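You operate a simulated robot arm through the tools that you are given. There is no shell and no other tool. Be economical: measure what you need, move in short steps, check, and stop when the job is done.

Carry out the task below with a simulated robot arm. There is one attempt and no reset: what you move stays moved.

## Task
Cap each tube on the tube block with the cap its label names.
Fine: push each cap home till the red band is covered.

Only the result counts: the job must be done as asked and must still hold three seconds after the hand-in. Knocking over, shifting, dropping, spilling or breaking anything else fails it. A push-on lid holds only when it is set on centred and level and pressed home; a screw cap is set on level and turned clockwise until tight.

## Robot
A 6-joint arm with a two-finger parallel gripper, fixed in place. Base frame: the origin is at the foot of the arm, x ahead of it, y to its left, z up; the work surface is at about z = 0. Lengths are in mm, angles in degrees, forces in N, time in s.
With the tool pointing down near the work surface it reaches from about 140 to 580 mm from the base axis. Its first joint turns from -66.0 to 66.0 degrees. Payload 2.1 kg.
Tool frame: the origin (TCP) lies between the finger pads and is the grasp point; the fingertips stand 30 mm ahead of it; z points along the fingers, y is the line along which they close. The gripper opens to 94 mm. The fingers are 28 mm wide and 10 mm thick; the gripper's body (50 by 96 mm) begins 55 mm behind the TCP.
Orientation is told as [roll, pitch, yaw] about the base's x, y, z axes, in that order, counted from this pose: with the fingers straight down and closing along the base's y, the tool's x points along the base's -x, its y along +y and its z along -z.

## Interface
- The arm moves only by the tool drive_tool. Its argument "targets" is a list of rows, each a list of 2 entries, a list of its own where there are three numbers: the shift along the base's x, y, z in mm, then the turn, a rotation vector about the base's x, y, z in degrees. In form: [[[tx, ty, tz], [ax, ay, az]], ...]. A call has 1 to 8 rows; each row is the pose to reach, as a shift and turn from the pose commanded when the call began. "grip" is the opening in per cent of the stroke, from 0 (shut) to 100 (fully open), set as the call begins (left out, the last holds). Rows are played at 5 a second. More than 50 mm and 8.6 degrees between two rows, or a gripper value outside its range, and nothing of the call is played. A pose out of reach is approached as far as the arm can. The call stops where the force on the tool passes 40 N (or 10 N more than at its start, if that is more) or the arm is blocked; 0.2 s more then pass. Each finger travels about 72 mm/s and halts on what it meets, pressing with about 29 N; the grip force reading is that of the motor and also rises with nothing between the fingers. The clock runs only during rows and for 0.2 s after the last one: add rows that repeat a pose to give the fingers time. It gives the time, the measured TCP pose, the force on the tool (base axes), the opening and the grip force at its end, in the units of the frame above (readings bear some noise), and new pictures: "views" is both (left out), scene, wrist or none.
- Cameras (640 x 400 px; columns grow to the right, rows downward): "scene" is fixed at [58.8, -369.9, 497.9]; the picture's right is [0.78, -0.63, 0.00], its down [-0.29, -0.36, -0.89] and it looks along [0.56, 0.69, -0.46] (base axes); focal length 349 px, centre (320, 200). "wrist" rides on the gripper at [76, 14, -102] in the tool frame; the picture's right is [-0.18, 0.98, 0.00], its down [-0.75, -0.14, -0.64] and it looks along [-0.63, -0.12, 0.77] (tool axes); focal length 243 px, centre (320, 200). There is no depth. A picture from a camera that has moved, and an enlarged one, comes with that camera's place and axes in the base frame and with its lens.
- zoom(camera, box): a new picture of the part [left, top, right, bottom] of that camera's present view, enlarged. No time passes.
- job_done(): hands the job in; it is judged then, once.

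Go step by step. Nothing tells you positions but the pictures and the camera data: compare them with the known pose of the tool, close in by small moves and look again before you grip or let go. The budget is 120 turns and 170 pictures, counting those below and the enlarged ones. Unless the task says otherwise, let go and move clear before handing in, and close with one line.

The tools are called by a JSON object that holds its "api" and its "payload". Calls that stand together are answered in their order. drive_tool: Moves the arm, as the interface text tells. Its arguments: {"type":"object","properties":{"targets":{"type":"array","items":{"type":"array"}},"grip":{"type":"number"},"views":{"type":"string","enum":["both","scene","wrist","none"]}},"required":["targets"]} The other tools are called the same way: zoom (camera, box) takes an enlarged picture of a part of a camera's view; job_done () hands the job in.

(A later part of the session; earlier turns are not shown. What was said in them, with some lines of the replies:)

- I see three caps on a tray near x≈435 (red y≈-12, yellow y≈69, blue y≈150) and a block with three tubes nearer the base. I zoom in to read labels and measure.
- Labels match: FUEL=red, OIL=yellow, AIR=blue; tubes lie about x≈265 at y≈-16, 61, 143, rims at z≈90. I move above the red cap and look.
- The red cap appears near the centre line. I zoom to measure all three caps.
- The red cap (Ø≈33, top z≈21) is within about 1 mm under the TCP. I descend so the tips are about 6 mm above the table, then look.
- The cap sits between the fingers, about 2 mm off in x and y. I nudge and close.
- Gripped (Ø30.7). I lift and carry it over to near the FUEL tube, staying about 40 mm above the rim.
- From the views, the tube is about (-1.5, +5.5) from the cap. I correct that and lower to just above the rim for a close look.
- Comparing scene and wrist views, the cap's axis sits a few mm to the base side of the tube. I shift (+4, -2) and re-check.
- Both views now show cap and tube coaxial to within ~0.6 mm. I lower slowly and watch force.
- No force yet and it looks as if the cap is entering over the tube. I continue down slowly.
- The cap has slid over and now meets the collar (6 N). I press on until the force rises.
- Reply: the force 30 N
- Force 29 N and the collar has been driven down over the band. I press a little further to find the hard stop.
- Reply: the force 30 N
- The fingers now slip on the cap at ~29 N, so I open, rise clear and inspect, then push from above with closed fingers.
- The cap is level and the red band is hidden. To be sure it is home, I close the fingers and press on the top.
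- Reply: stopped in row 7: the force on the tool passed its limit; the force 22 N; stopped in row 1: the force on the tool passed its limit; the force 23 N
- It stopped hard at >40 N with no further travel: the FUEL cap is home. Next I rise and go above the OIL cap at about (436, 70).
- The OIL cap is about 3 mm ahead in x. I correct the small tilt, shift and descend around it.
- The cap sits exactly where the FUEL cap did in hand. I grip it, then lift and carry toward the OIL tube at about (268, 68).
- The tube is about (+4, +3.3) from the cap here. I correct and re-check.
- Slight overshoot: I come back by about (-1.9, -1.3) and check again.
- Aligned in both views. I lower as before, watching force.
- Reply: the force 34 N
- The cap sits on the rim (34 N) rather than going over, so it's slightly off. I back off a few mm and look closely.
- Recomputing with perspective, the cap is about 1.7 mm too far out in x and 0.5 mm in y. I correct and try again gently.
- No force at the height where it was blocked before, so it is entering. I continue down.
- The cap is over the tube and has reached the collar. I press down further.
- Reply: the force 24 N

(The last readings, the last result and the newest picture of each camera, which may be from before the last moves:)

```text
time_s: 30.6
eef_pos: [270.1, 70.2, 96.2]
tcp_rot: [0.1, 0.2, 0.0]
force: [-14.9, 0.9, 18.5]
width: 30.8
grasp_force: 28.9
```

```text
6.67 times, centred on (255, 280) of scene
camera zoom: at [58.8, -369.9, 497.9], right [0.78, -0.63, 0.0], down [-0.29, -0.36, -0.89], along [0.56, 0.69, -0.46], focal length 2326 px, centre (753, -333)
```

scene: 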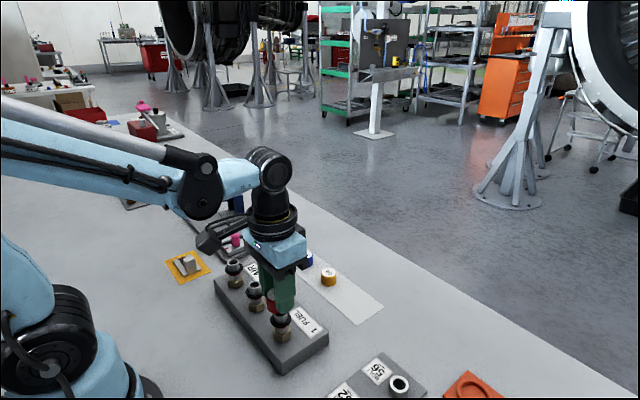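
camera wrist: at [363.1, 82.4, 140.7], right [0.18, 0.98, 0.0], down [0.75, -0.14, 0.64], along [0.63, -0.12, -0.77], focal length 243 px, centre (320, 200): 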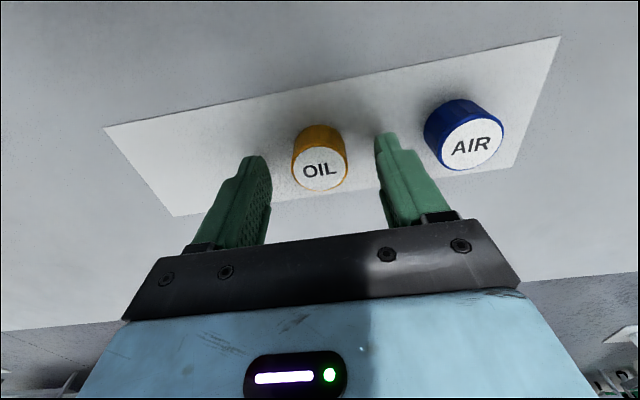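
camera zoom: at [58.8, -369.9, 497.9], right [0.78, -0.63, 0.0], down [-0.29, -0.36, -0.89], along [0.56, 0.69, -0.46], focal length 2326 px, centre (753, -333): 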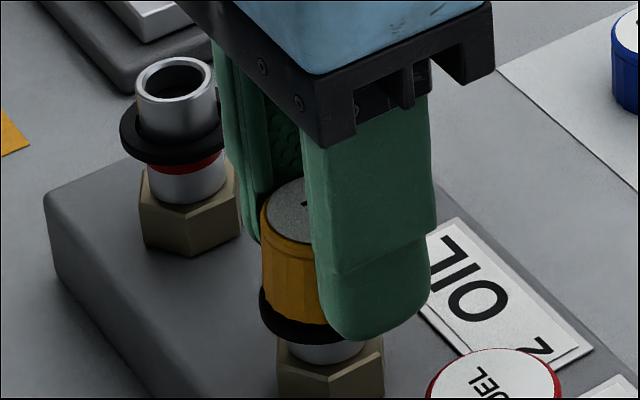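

Some sideways load (-15 N in x) shows the tool is slightly too far out. I ease -1 mm in x, release, rise and inspect.

{"api": "drive_tool", "payload": {"targets": [[[-1, 0, 0], [0, 0, 0]], [[-1, 0, 0], [0, 0, 0]]], "views": "none"}}

{"api": "drive_tool", "payload": {"targets": [[[0, 0, 0], [0, 0, 0]], [[0, 0, 0], [0, 0, 0]], [[0, 0, 0], [0, 0, 0]], [[0, 0, 30], [0, 0, 0]], [[0, 0, 60], [0, 0, 0]]], "grip": 60, "views": "none"}}

{"api": "zoom", "payload": {"camera": "scene", "box": [220, 250, 290, 310]}}

{"api": "zoom", "payload": {"camera": "wrist", "box": [220, 60, 420, 210]}}

```text
time_s: 31.2
eef_pos: [269.4, 70.6, 95.6]
tcp_rot: [0.1, -0.1, -0.2]
force: [-0.7, -1.0, 7.7]
width: 30.7
grasp_force: 29.1
```

```text
time_s: 32.5
eef_pos: [268.9, 70.9, 155.6]
tcp_rot: [0.1, 0.1, 0.0]
force: [0.5, 0.0, -0.6]
width: 56.3
grasp_force: 0.1
```

```text
6.67 times, centred on (255, 280) of scene
camera zoom: at [58.8, -369.9, 497.9], right [0.78, -0.63, 0.0], down [-0.29, -0.36, -0.89], along [0.56, 0.69, -0.46], focal length 2326 px, centre (753, -333)
```

zoom: 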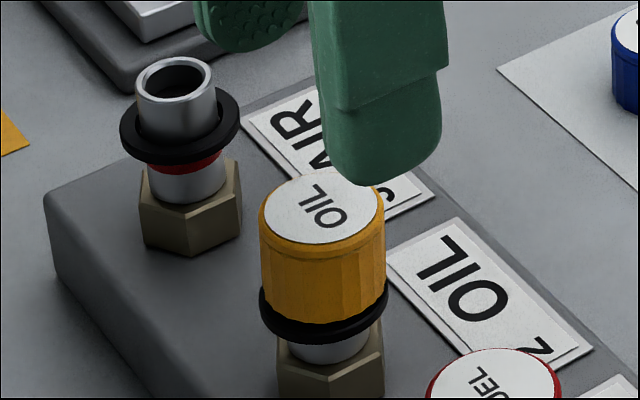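

```text
2.67 times, centred on (320, 135) of wrist
camera zoom: at [194.0, 82.9, 258.4], right [0.18, 0.98, 0.0], down [0.75, -0.14, 0.64], along [0.63, -0.12, -0.77], focal length 647 px, centre (320, 373)
```

zoom: 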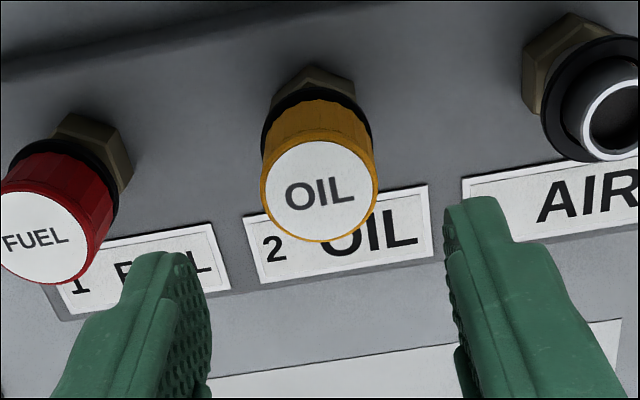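

Seated and level. Now I press from above with closed fingers to be sure.

{"api": "drive_tool", "payload": {"targets": [[[0, 0, 0], [0, 0, 0]], [[0, 0, 0], [0, 0, 0]], [[0, 0, 0], [0, 0, 0]], [[0, 0, -15], [0, 0, 0]], [[0, 0, -28], [0, 0, 0]], [[0, 0, -33], [0, 0, 0]]], "grip": 0, "views": "none"}}

{"api": "drive_tool", "payload": {"targets": [[[0, 0, -1], [0, 0, 0]], [[0, 0, -2], [0, 0, 0]], [[0, 0, -3], [0, 0, 0]], [[0, 0, -4], [0, 0, 0]], [[0, 0, -5], [0, 0, 0]], [[0, 0, -6], [0, 0, 0]], [[0, 0, -7], [0, 0, 0]], [[0, 0, -8], [0, 0, 0]]], "views": "none"}}

{"api": "zoom", "payload": {"camera": "scene", "box": [220, 250, 290, 310]}}

```text
time_s: 33.9
eef_pos: [269.8, 70.9, 122.3]
tcp_rot: [0.1, 0.0, 0.0]
force: [-0.8, 0.2, -0.1]
width: 0.0
grasp_force: 29.1
```

```text
time_s: 34.7
eef_pos: [268.2, 70.2, 120.3]
tcp_rot: [0.1, 0.3, 0.0]
force: [-3.5, -0.6, 22.9]
width: 0.0
grasp_force: 29.2
stopped in row 4: the force on the tool passed its limit (the readings are from after the stop); the commanded pose is now the measured one
```

```text
6.67 times, centred on (255, 280) of scene
camera zoom: at [58.7, -369.9, 497.9], right [0.78, -0.63, 0.0], down [-0.29, -0.36, -0.89], along [0.56, 0.69, -0.46], focal length 2326 px, centre (753, -333)
```

zoom: 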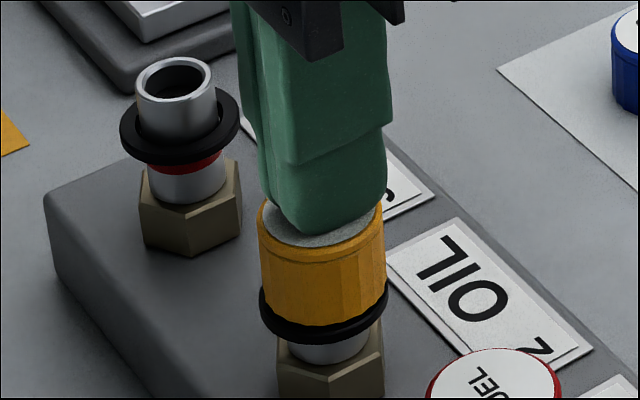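

OIL is home (hard stop). I rise and go to above the AIR cap at about (437, 151).

{"api": "drive_tool", "payload": {"targets": [[[0, 0, 35], [0, -0.2, 0]], [[40, 19, 35], [0, -0.2, 0]], [[80, 38, 35], [0, -0.2, 0]], [[120, 57, 35], [0, -0.2, 0]], [[150, 73, 30], [0, -0.2, 0]], [[168, 81, 15], [0, -0.2, 0]], [[168, 81, -10], [0, -0.2, 0]], [[168, 81, -10], [0, -0.2, 0]]], "views": "none"}}

{"api": "drive_tool", "payload": {"targets": [[[0, 0, 0], [0, 0, 0]], [[0, 0, 0], [0, 0, 0]], [[0, 0, 0], [0, 0, 0]], [[0, 0, 0], [0, 0, 0]]], "grip": 70, "views": "none"}}

{"api": "zoom", "payload": {"camera": "wrist", "box": [220, 40, 420, 190]}}

{"api": "zoom", "payload": {"camera": "scene", "box": [280, 230, 400, 320]}}

```text
time_s: 36.5
eef_pos: [437.8, 151.3, 109.2]
tcp_rot: [0.2, 0.0, 0.0]
force: [-0.3, 0.3, -0.4]
width: 0.0
grasp_force: 28.7
```

```text
time_s: 37.5
eef_pos: [438.7, 150.8, 109.7]
tcp_rot: [0.1, 0.0, 0.0]
force: [-1.0, 0.2, -0.4]
width: 65.8
grasp_force: 0.0
```

```text
2.67 times, centred on (320, 115) of wrist
camera zoom: at [362.1, 164.4, 213.6], right [0.18, 0.98, 0.0], down [0.75, -0.14, 0.64], along [0.63, -0.12, -0.77], focal length 647 px, centre (320, 427)
```

zoom: 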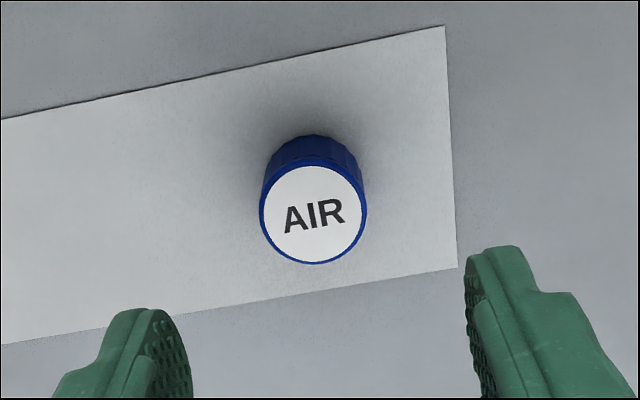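

```text
4.44 times, centred on (340, 275) of scene
camera zoom: at [58.8, -369.9, 497.9], right [0.78, -0.63, 0.0], down [-0.29, -0.36, -0.89], along [0.56, 0.69, -0.46], focal length 1551 px, centre (231, -133)
```

zoom: 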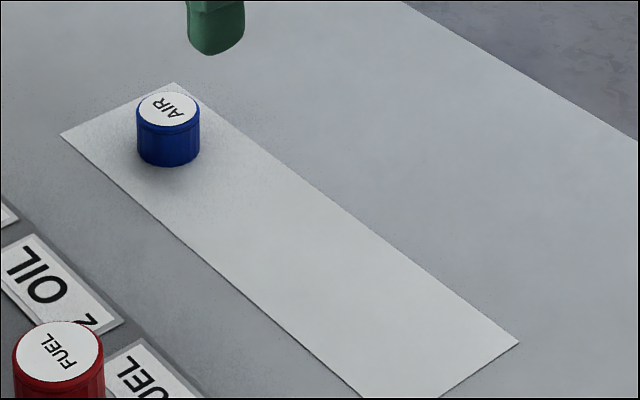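

The cap is about (-2, -2) from the TCP. I correct while descending.

{"api": "drive_tool", "payload": {"targets": [[[-2, -1.8, 0], [0, 0, 0]], [[-2, -1.8, -35], [0, 0, 0]], [[-2, -1.8, -60], [0, 0, 0]], [[-2, -1.8, -72.5], [0, 0, 0]], [[-2, -1.8, -72.5], [0, 0, 0]]], "views": "wrist"}}

```text
time_s: 38.7
eef_pos: [433.3, 149.3, 36.3]
tcp_rot: [0.1, 0.0, 0.0]
force: [-0.1, -1.1, -0.8]
width: 65.6
grasp_force: 0.1
camera wrist: at [358.3, 162.1, 139.7], right [0.18, 0.98, 0.0], down [0.75, -0.14, 0.64], along [0.63, -0.12, -0.77], focal length 243 px, centre (320, 200)
```

wrist: 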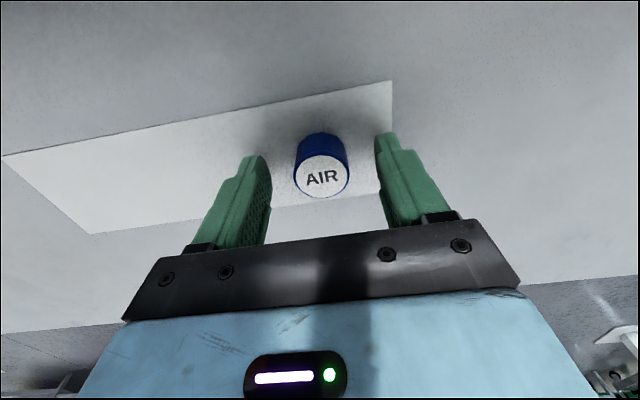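

Close; I add +2 mm in x, grip, then lift and carry toward the AIR tube at about (268.5, 152).

{"api": "drive_tool", "payload": {"targets": [[[2, 0, 0], [0, 0, 0]], [[2, 0, 0], [0, 0, 0]]], "views": "none"}}

{"api": "drive_tool", "payload": {"targets": [[[0, 0, 0], [0, 0, 0]], [[0, 0, 0], [0, 0, 0]], [[0, 0, 0], [0, 0, 0]], [[0, 0, 0], [0, 0, 0]]], "grip": 0, "views": "none"}}

{"api": "drive_tool", "payload": {"targets": [[[0, 0, 35], [0, 0, 0]], [[0, 0, 70], [0, 0, 0]], [[0, 0, 99], [0, 0, 0]], [[-45, 1, 99], [0, 0, 0]], [[-90, 2, 99], [0, 0, 0]], [[-135, 2.5, 99], [0, 0, 0]], [[-167.5, 2.5, 99], [0, 0, 0]], [[-167.5, 2.5, 99], [0, 0, 0]]], "views": "none"}}

{"api": "zoom", "payload": {"camera": "wrist", "box": [270, 80, 370, 200]}}

{"api": "zoom", "payload": {"camera": "scene", "box": [200, 230, 270, 290]}}

```text
time_s: 39.3
eef_pos: [437.3, 149.9, 36.2]
tcp_rot: [0.0, 0.0, 0.0]
force: [-0.2, -0.9, -0.6]
width: 65.7
grasp_force: 0.1
```

```text
time_s: 40.3
eef_pos: [436.4, 148.6, 37.2]
tcp_rot: [0.1, 0.0, 0.1]
force: [-0.2, 0.2, 0.1]
width: 30.4
grasp_force: 28.9
```

```text
time_s: 42.1
eef_pos: [266.9, 151.4, 135.1]
tcp_rot: [0.2, 0.0, 0.0]
force: [0.7, -0.9, 0.0]
width: 30.5
grasp_force: 29.0
```

```text
3.33 times, centred on (320, 140) of wrist
camera zoom: at [192.3, 164.8, 239.8], right [0.18, 0.98, 0.0], down [0.75, -0.14, 0.64], along [0.63, -0.12, -0.77], focal length 809 px, centre (320, 400)
```

zoom: 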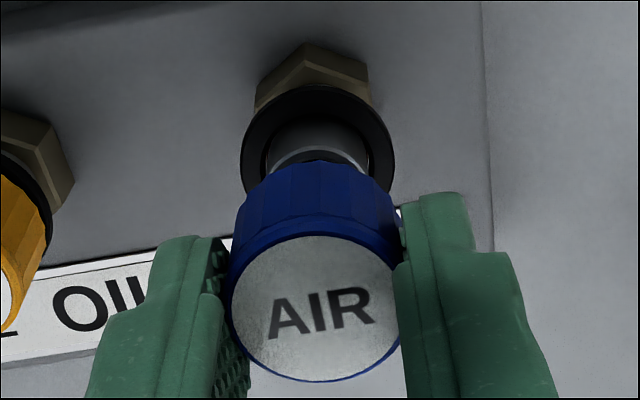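

```text
6.67 times, centred on (235, 260) of scene
camera zoom: at [58.8, -369.9, 497.9], right [0.78, -0.63, 0.0], down [-0.29, -0.36, -0.89], along [0.56, 0.69, -0.46], focal length 2326 px, centre (887, -200)
```

zoom: 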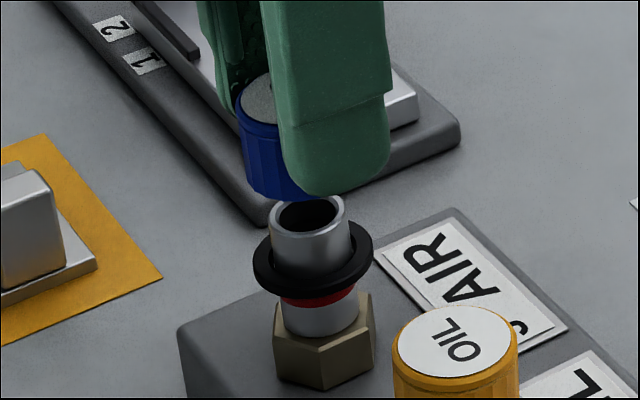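

Alignment matches the successful FUEL approach almost exactly. I lower with a tiny +0.4 mm x correction.

{"api": "drive_tool", "payload": {"targets": [[[0.4, 0.2, -5], [0, 0, 0]], [[0.4, 0.2, -10], [0, 0, 0]], [[0.4, 0.2, -13], [0, 0, 0]], [[0.4, 0.2, -16], [0, 0, 0]], [[0.4, 0.2, -18], [0, 0, 0]], [[0.4, 0.2, -20], [0, 0, 0]], [[0.4, 0.2, -21], [0, 0, 0]]], "views": "none"}}

```text
time_s: 43.7
eef_pos: [270.9, 151.8, 115.2]
tcp_rot: [0.2, -0.1, 0.0]
force: [4.6, 0.8, 26.5]
width: 30.5
grasp_force: 29.3
```

It touches the rim (26 N). I back off and look closely.

{"api": "drive_tool", "payload": {"targets": [[[0, 0, 4], [0, 0, 0]], [[0, 0, 7], [0, 0, 0]], [[0, 0, 7], [0, 0, 0]]], "views": "none"}}

{"api": "zoom", "payload": {"camera": "wrist", "box": [270, 80, 370, 200]}}

{"api": "zoom", "payload": {"camera": "scene", "box": [200, 230, 270, 290]}}

```text
time_s: 44.5
eef_pos: [269.8, 151.2, 122.8]
tcp_rot: [0.1, 0.0, 0.0]
force: [0.3, -0.4, -0.8]
width: 30.6
grasp_force: 28.9
```

```text
3.33 times, centred on (320, 140) of wrist
camera zoom: at [194.7, 164.2, 225.4], right [0.18, 0.98, 0.0], down [0.75, -0.14, 0.64], along [0.63, -0.12, -0.77], focal length 809 px, centre (320, 400)
```

zoom: 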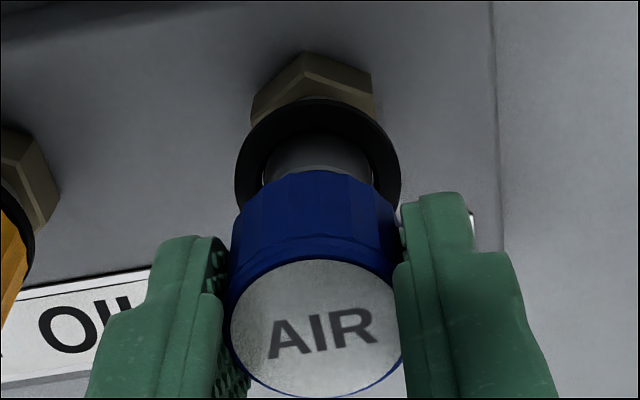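

```text
6.67 times, centred on (235, 260) of scene
camera zoom: at [58.8, -369.9, 497.9], right [0.78, -0.63, 0.0], down [-0.29, -0.36, -0.89], along [0.56, 0.69, -0.46], focal length 2326 px, centre (887, -200)
```

zoom: 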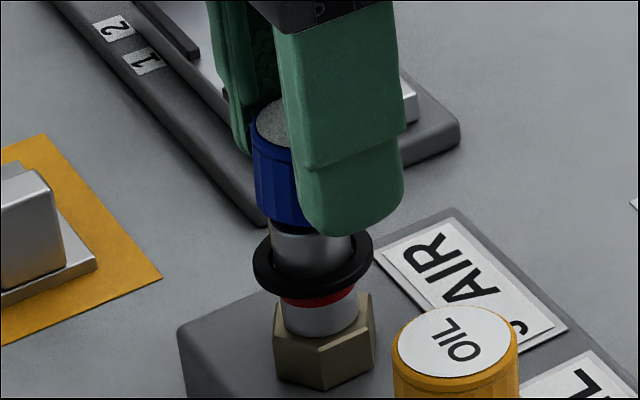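

The arm drifted about 2 mm outward in x on descent. I correct (-2.2, +0.4) and look again before lowering.

{"api": "drive_tool", "payload": {"targets": [[[-2.2, 0.4, 0], [0, 0, 0]], [[-2.2, 0.4, 0], [0, 0, 0]], [[-2.2, 0.4, 0], [0, 0, 0]]], "views": "none"}}

{"api": "zoom", "payload": {"camera": "scene", "box": [200, 230, 270, 290]}}

{"api": "zoom", "payload": {"camera": "wrist", "box": [270, 80, 370, 200]}}

```text
time_s: 45.3
eef_pos: [269.6, 153.0, 122.4]
tcp_rot: [0.0, 0.0, 0.1]
force: [-0.6, 0.8, 0.7]
width: 30.7
grasp_force: 28.9
```

```text
6.67 times, centred on (235, 260) of scene
camera zoom: at [58.8, -369.9, 497.9], right [0.78, -0.63, 0.0], down [-0.29, -0.36, -0.89], along [0.56, 0.69, -0.46], focal length 2326 px, centre (887, -200)
```

zoom: 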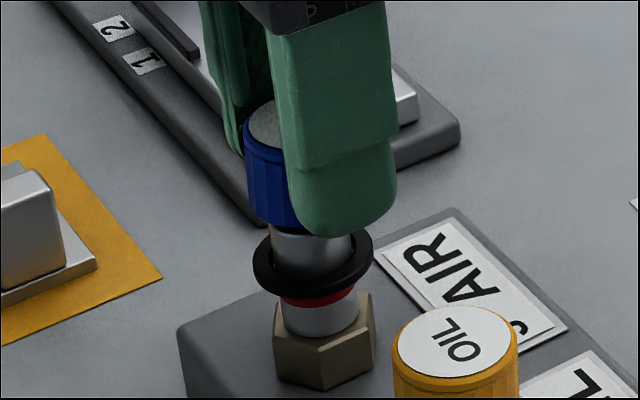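

```text
3.33 times, centred on (320, 140) of wrist
camera zoom: at [192.8, 164.9, 225.4], right [0.18, 0.98, 0.0], down [0.75, -0.14, 0.64], along [0.63, -0.12, -0.77], focal length 809 px, centre (320, 400)
```

zoom: 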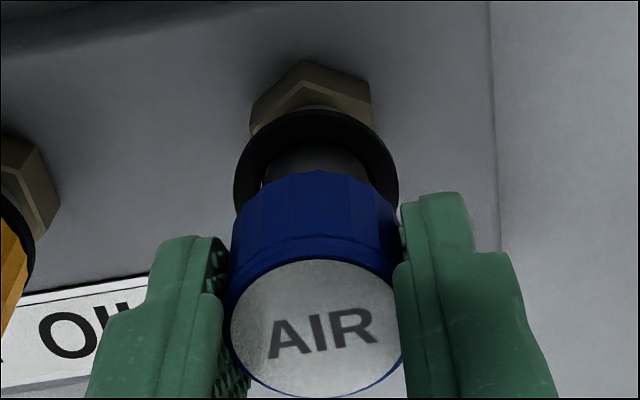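

Now coaxial in both views. I lower gently.

{"api": "drive_tool", "payload": {"targets": [[[0, 0, -2], [0, 0, 0]], [[0, 0, -4], [0, 0, 0]], [[0, 0, -6], [0, 0, 0]], [[0, 0, -8], [0, 0, 0]]], "views": "none"}}

{"api": "zoom", "payload": {"camera": "scene", "box": [200, 230, 270, 290]}}

```text
time_s: 46.3
eef_pos: [266.8, 153.3, 114.0]
tcp_rot: [0.1, -0.1, 0.0]
force: [-0.3, 0.2, -0.3]
width: 30.8
grasp_force: 29.0
```

```text
6.67 times, centred on (235, 260) of scene
camera zoom: at [58.8, -369.9, 497.9], right [0.78, -0.63, 0.0], down [-0.29, -0.36, -0.89], along [0.56, 0.69, -0.46], focal length 2326 px, centre (887, -200)
```

zoom: 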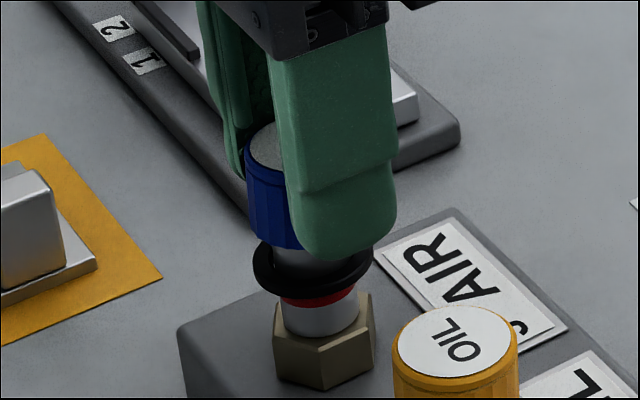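

No force; the cap bottom is about at rim level. I continue.

{"api": "drive_tool", "payload": {"targets": [[[0, 0, -2], [0, 0, 0]], [[0, 0, -3.5], [0, 0, 0]], [[0, 0, -5], [0, 0, 0]], [[0, 0, -6.5], [0, 0, 0]], [[0, 0, -8], [0, 0, 0]]], "views": "none"}}

{"api": "zoom", "payload": {"camera": "scene", "box": [200, 230, 270, 290]}}

```text
time_s: 47.5
eef_pos: [267.7, 151.9, 105.7]
tcp_rot: [0.1, 0.0, 0.0]
force: [0.2, -0.4, 0.2]
width: 30.8
grasp_force: 28.4
```

```text
6.67 times, centred on (235, 260) of scene
camera zoom: at [58.8, -369.9, 497.9], right [0.78, -0.63, 0.0], down [-0.29, -0.36, -0.89], along [0.56, 0.69, -0.46], focal length 2326 px, centre (887, -200)
```

zoom: 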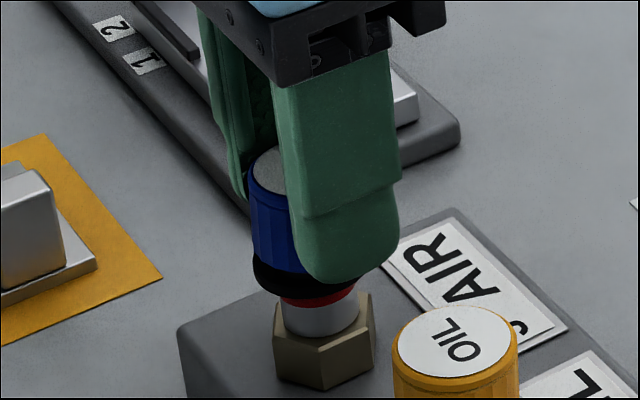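

The cap is over the tube and nearing the collar. I press on until the force rises.

{"api": "drive_tool", "payload": {"targets": [[[0, 0, -2], [0, 0, 0]], [[0, 0, -4], [0, 0, 0]], [[0, 0, -6], [0, 0, 0]], [[0, 0, -7], [0, 0, 0]], [[0, 0, -8], [0, 0, 0]], [[0, 0, -9], [0, 0, 0]], [[0, 0, -10], [0, 0, 0]]], "views": "none"}}

{"api": "zoom", "payload": {"camera": "scene", "box": [200, 230, 270, 290]}}

```text
time_s: 49.1
eef_pos: [266.6, 153.5, 96.9]
tcp_rot: [0.1, 0.2, 0.1]
force: [-1.1, -0.3, 27.0]
width: 30.8
grasp_force: 29.1
```

```text
6.67 times, centred on (235, 260) of scene
camera zoom: at [58.7, -369.9, 497.8], right [0.78, -0.63, 0.0], down [-0.29, -0.36, -0.89], along [0.56, 0.69, -0.46], focal length 2326 px, centre (887, -200)
```

zoom: 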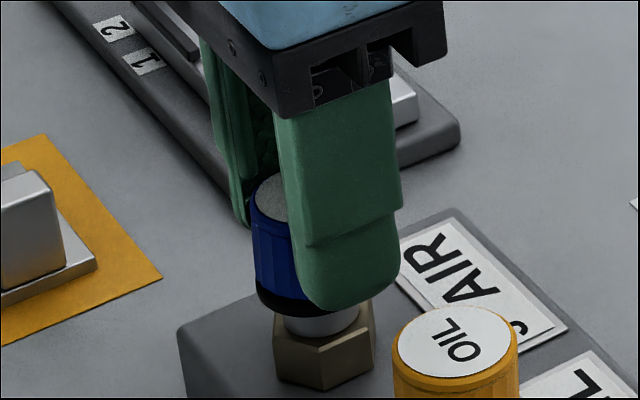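

Red band is covered and sideways load is small. I release, rise and then press from above with closed fingers.

{"api": "drive_tool", "payload": {"targets": [[[0, 0, 0], [0, 0, 0]], [[0, 0, 0], [0, 0, 0]], [[0, 0, 0], [0, 0, 0]], [[0, 0, 30], [0, 0, 0]], [[0, 0, 60], [0, 0, 0]], [[0, 0, 60], [0, 0, 0]]], "grip": 60, "views": "none"}}

{"api": "zoom", "payload": {"camera": "wrist", "box": [220, 60, 420, 210]}}

{"api": "drive_tool", "payload": {"targets": [[[1, 0, 0], [0, 0, 0]], [[1, 0, 0], [0, 0, 0]], [[1, 0, 0], [0, 0, 0]], [[1, 0, -15], [0, 0, 0]], [[1, 0, -28], [0, 0, 0]], [[1, 0, -33], [0, 0, 0]]], "grip": 0, "views": "none"}}

{"api": "drive_tool", "payload": {"targets": [[[0, 0, -1], [0, 0, 0]], [[0, 0, -2], [0, 0, 0]], [[0, 0, -3], [0, 0, 0]], [[0, 0, -4], [0, 0, 0]], [[0, 0, -5], [0, 0, 0]], [[0, 0, -6], [0, 0, 0]], [[0, 0, -7], [0, 0, 0]], [[0, 0, -8], [0, 0, 0]]], "views": "none"}}

{"api": "zoom", "payload": {"camera": "scene", "box": [200, 230, 270, 290]}}

```text
time_s: 50.5
eef_pos: [267.9, 152.4, 156.1]
tcp_rot: [0.1, 0.0, -0.1]
force: [0.0, 0.6, -0.6]
width: 56.3
grasp_force: 0.0
```

```text
2.67 times, centred on (320, 135) of wrist
camera zoom: at [191.8, 165.2, 259.6], right [0.18, 0.98, 0.0], down [0.75, -0.14, 0.64], along [0.63, -0.12, -0.77], focal length 647 px, centre (320, 373)
```

zoom: 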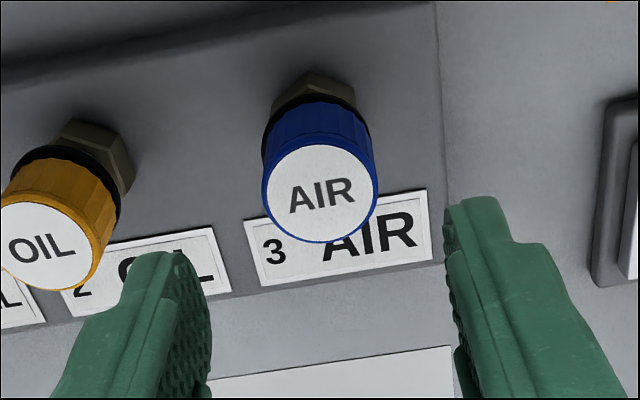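

```text
time_s: 51.9
eef_pos: [269.0, 153.5, 122.2]
tcp_rot: [0.1, 0.2, 0.1]
force: [-0.2, 0.4, 0.5]
width: 0.0
grasp_force: 29.2
```

```text
time_s: 53.0
eef_pos: [268.7, 152.8, 120.1]
tcp_rot: [0.0, 0.2, 0.0]
force: [-1.7, -2.1, 24.8]
width: 0.0
grasp_force: 28.8
stopped in row 5: the force on the tool passed its limit (the readings are from after the stop); the commanded pose is now the measured one
```

```text
6.67 times, centred on (235, 260) of scene
camera zoom: at [58.7, -369.9, 497.8], right [0.78, -0.63, 0.0], down [-0.29, -0.36, -0.89], along [0.56, 0.69, -0.46], focal length 2326 px, centre (887, -200)
```

zoom: 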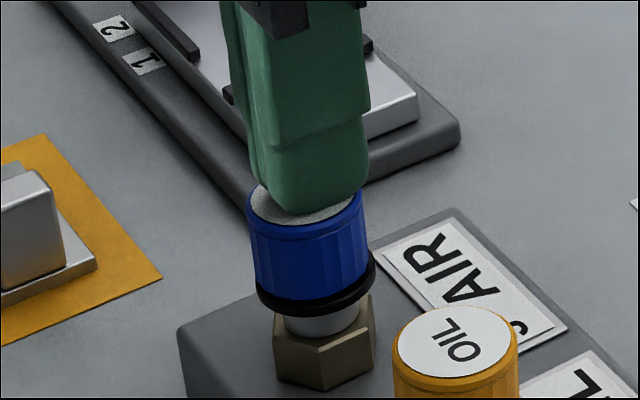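

AIR hit a hard stop too. I rise clear and make a final inspection.

{"api": "drive_tool", "payload": {"targets": [[[0, 0, 40], [0, 0, 0]], [[0, 0, 85], [0, 0, 0]], [[0, 0, 130], [0, 0, 0]], [[0, 0, 130], [0, 0, 0]]], "views": "both"}}

{"api": "zoom", "payload": {"camera": "scene", "box": [205, 230, 325, 340]}}

{"api": "zoom", "payload": {"camera": "scene", "box": [210, 240, 260, 290]}}

```text
time_s: 54.0
eef_pos: [266.5, 154.7, 248.9]
tcp_rot: [0.0, 0.2, 0.0]
force: [0.3, 0.1, 0.2]
width: 0.0
grasp_force: 28.9
camera wrist: at [191.6, 167.4, 353.4], right [0.18, 0.98, 0.0], down [0.76, -0.14, 0.64], along [0.63, -0.12, -0.77], focal length 243 px, centre (320, 200)
```

scene: 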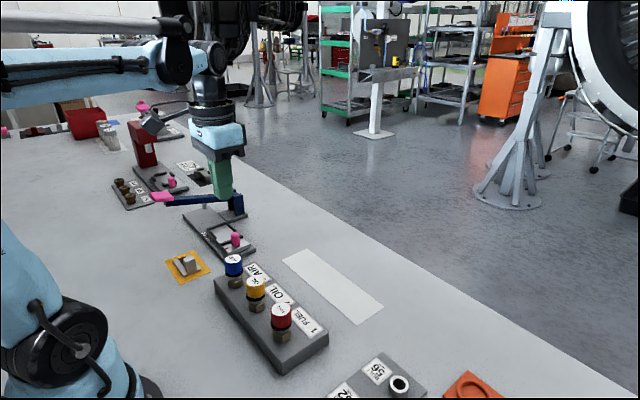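
wrist: 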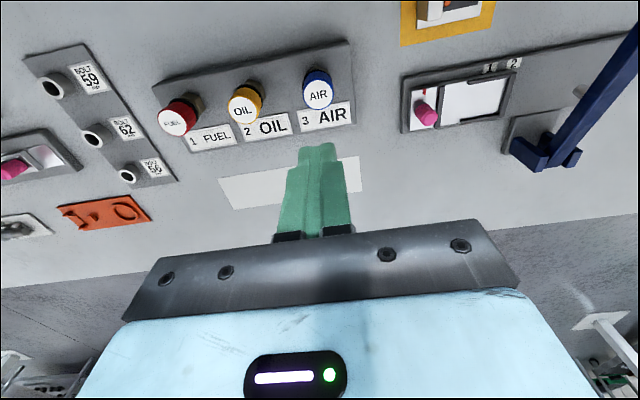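

```text
3.64 times, centred on (265, 285) of scene
camera zoom: at [58.8, -369.9, 497.9], right [0.78, -0.63, 0.0], down [-0.29, -0.36, -0.89], along [0.56, 0.69, -0.46], focal length 1269 px, centre (520, -109)
```

zoom: 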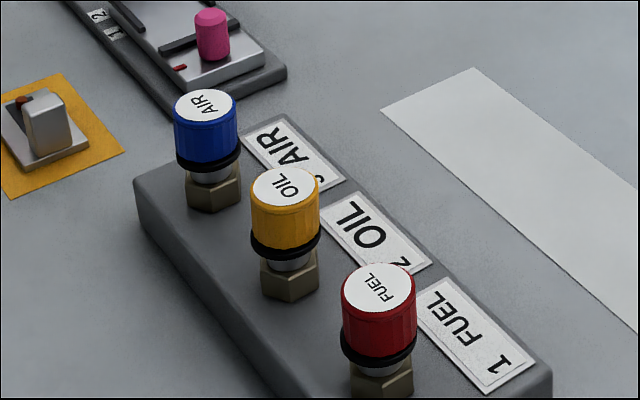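

```text
8.00 times, centred on (235, 265) of scene
camera zoom: at [58.8, -369.9, 497.9], right [0.78, -0.63, 0.0], down [-0.29, -0.36, -0.89], along [0.56, 0.69, -0.46], focal length 2791 px, centre (1000, -320)
```

zoom: 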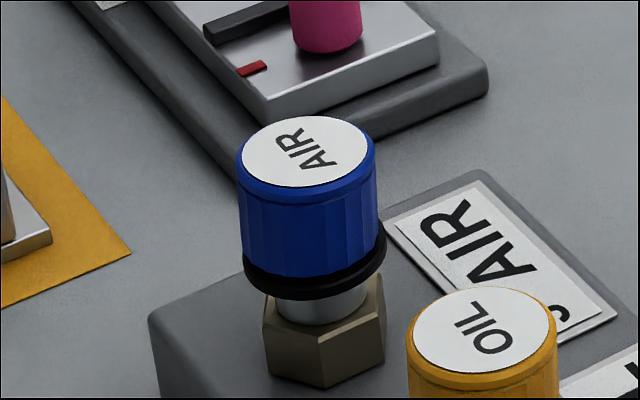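

All three caps sit level on their matching tubes with no red band showing, the gripper is clear, and nothing else has moved. I'm handing in.

{"api": "job_done", "payload": {}}

```text
The job is handed in.
```

The FUEL, OIL and AIR caps are each on their matching tube. Each was pressed to a hard stop, its red band is covered, and I've handed the job in.
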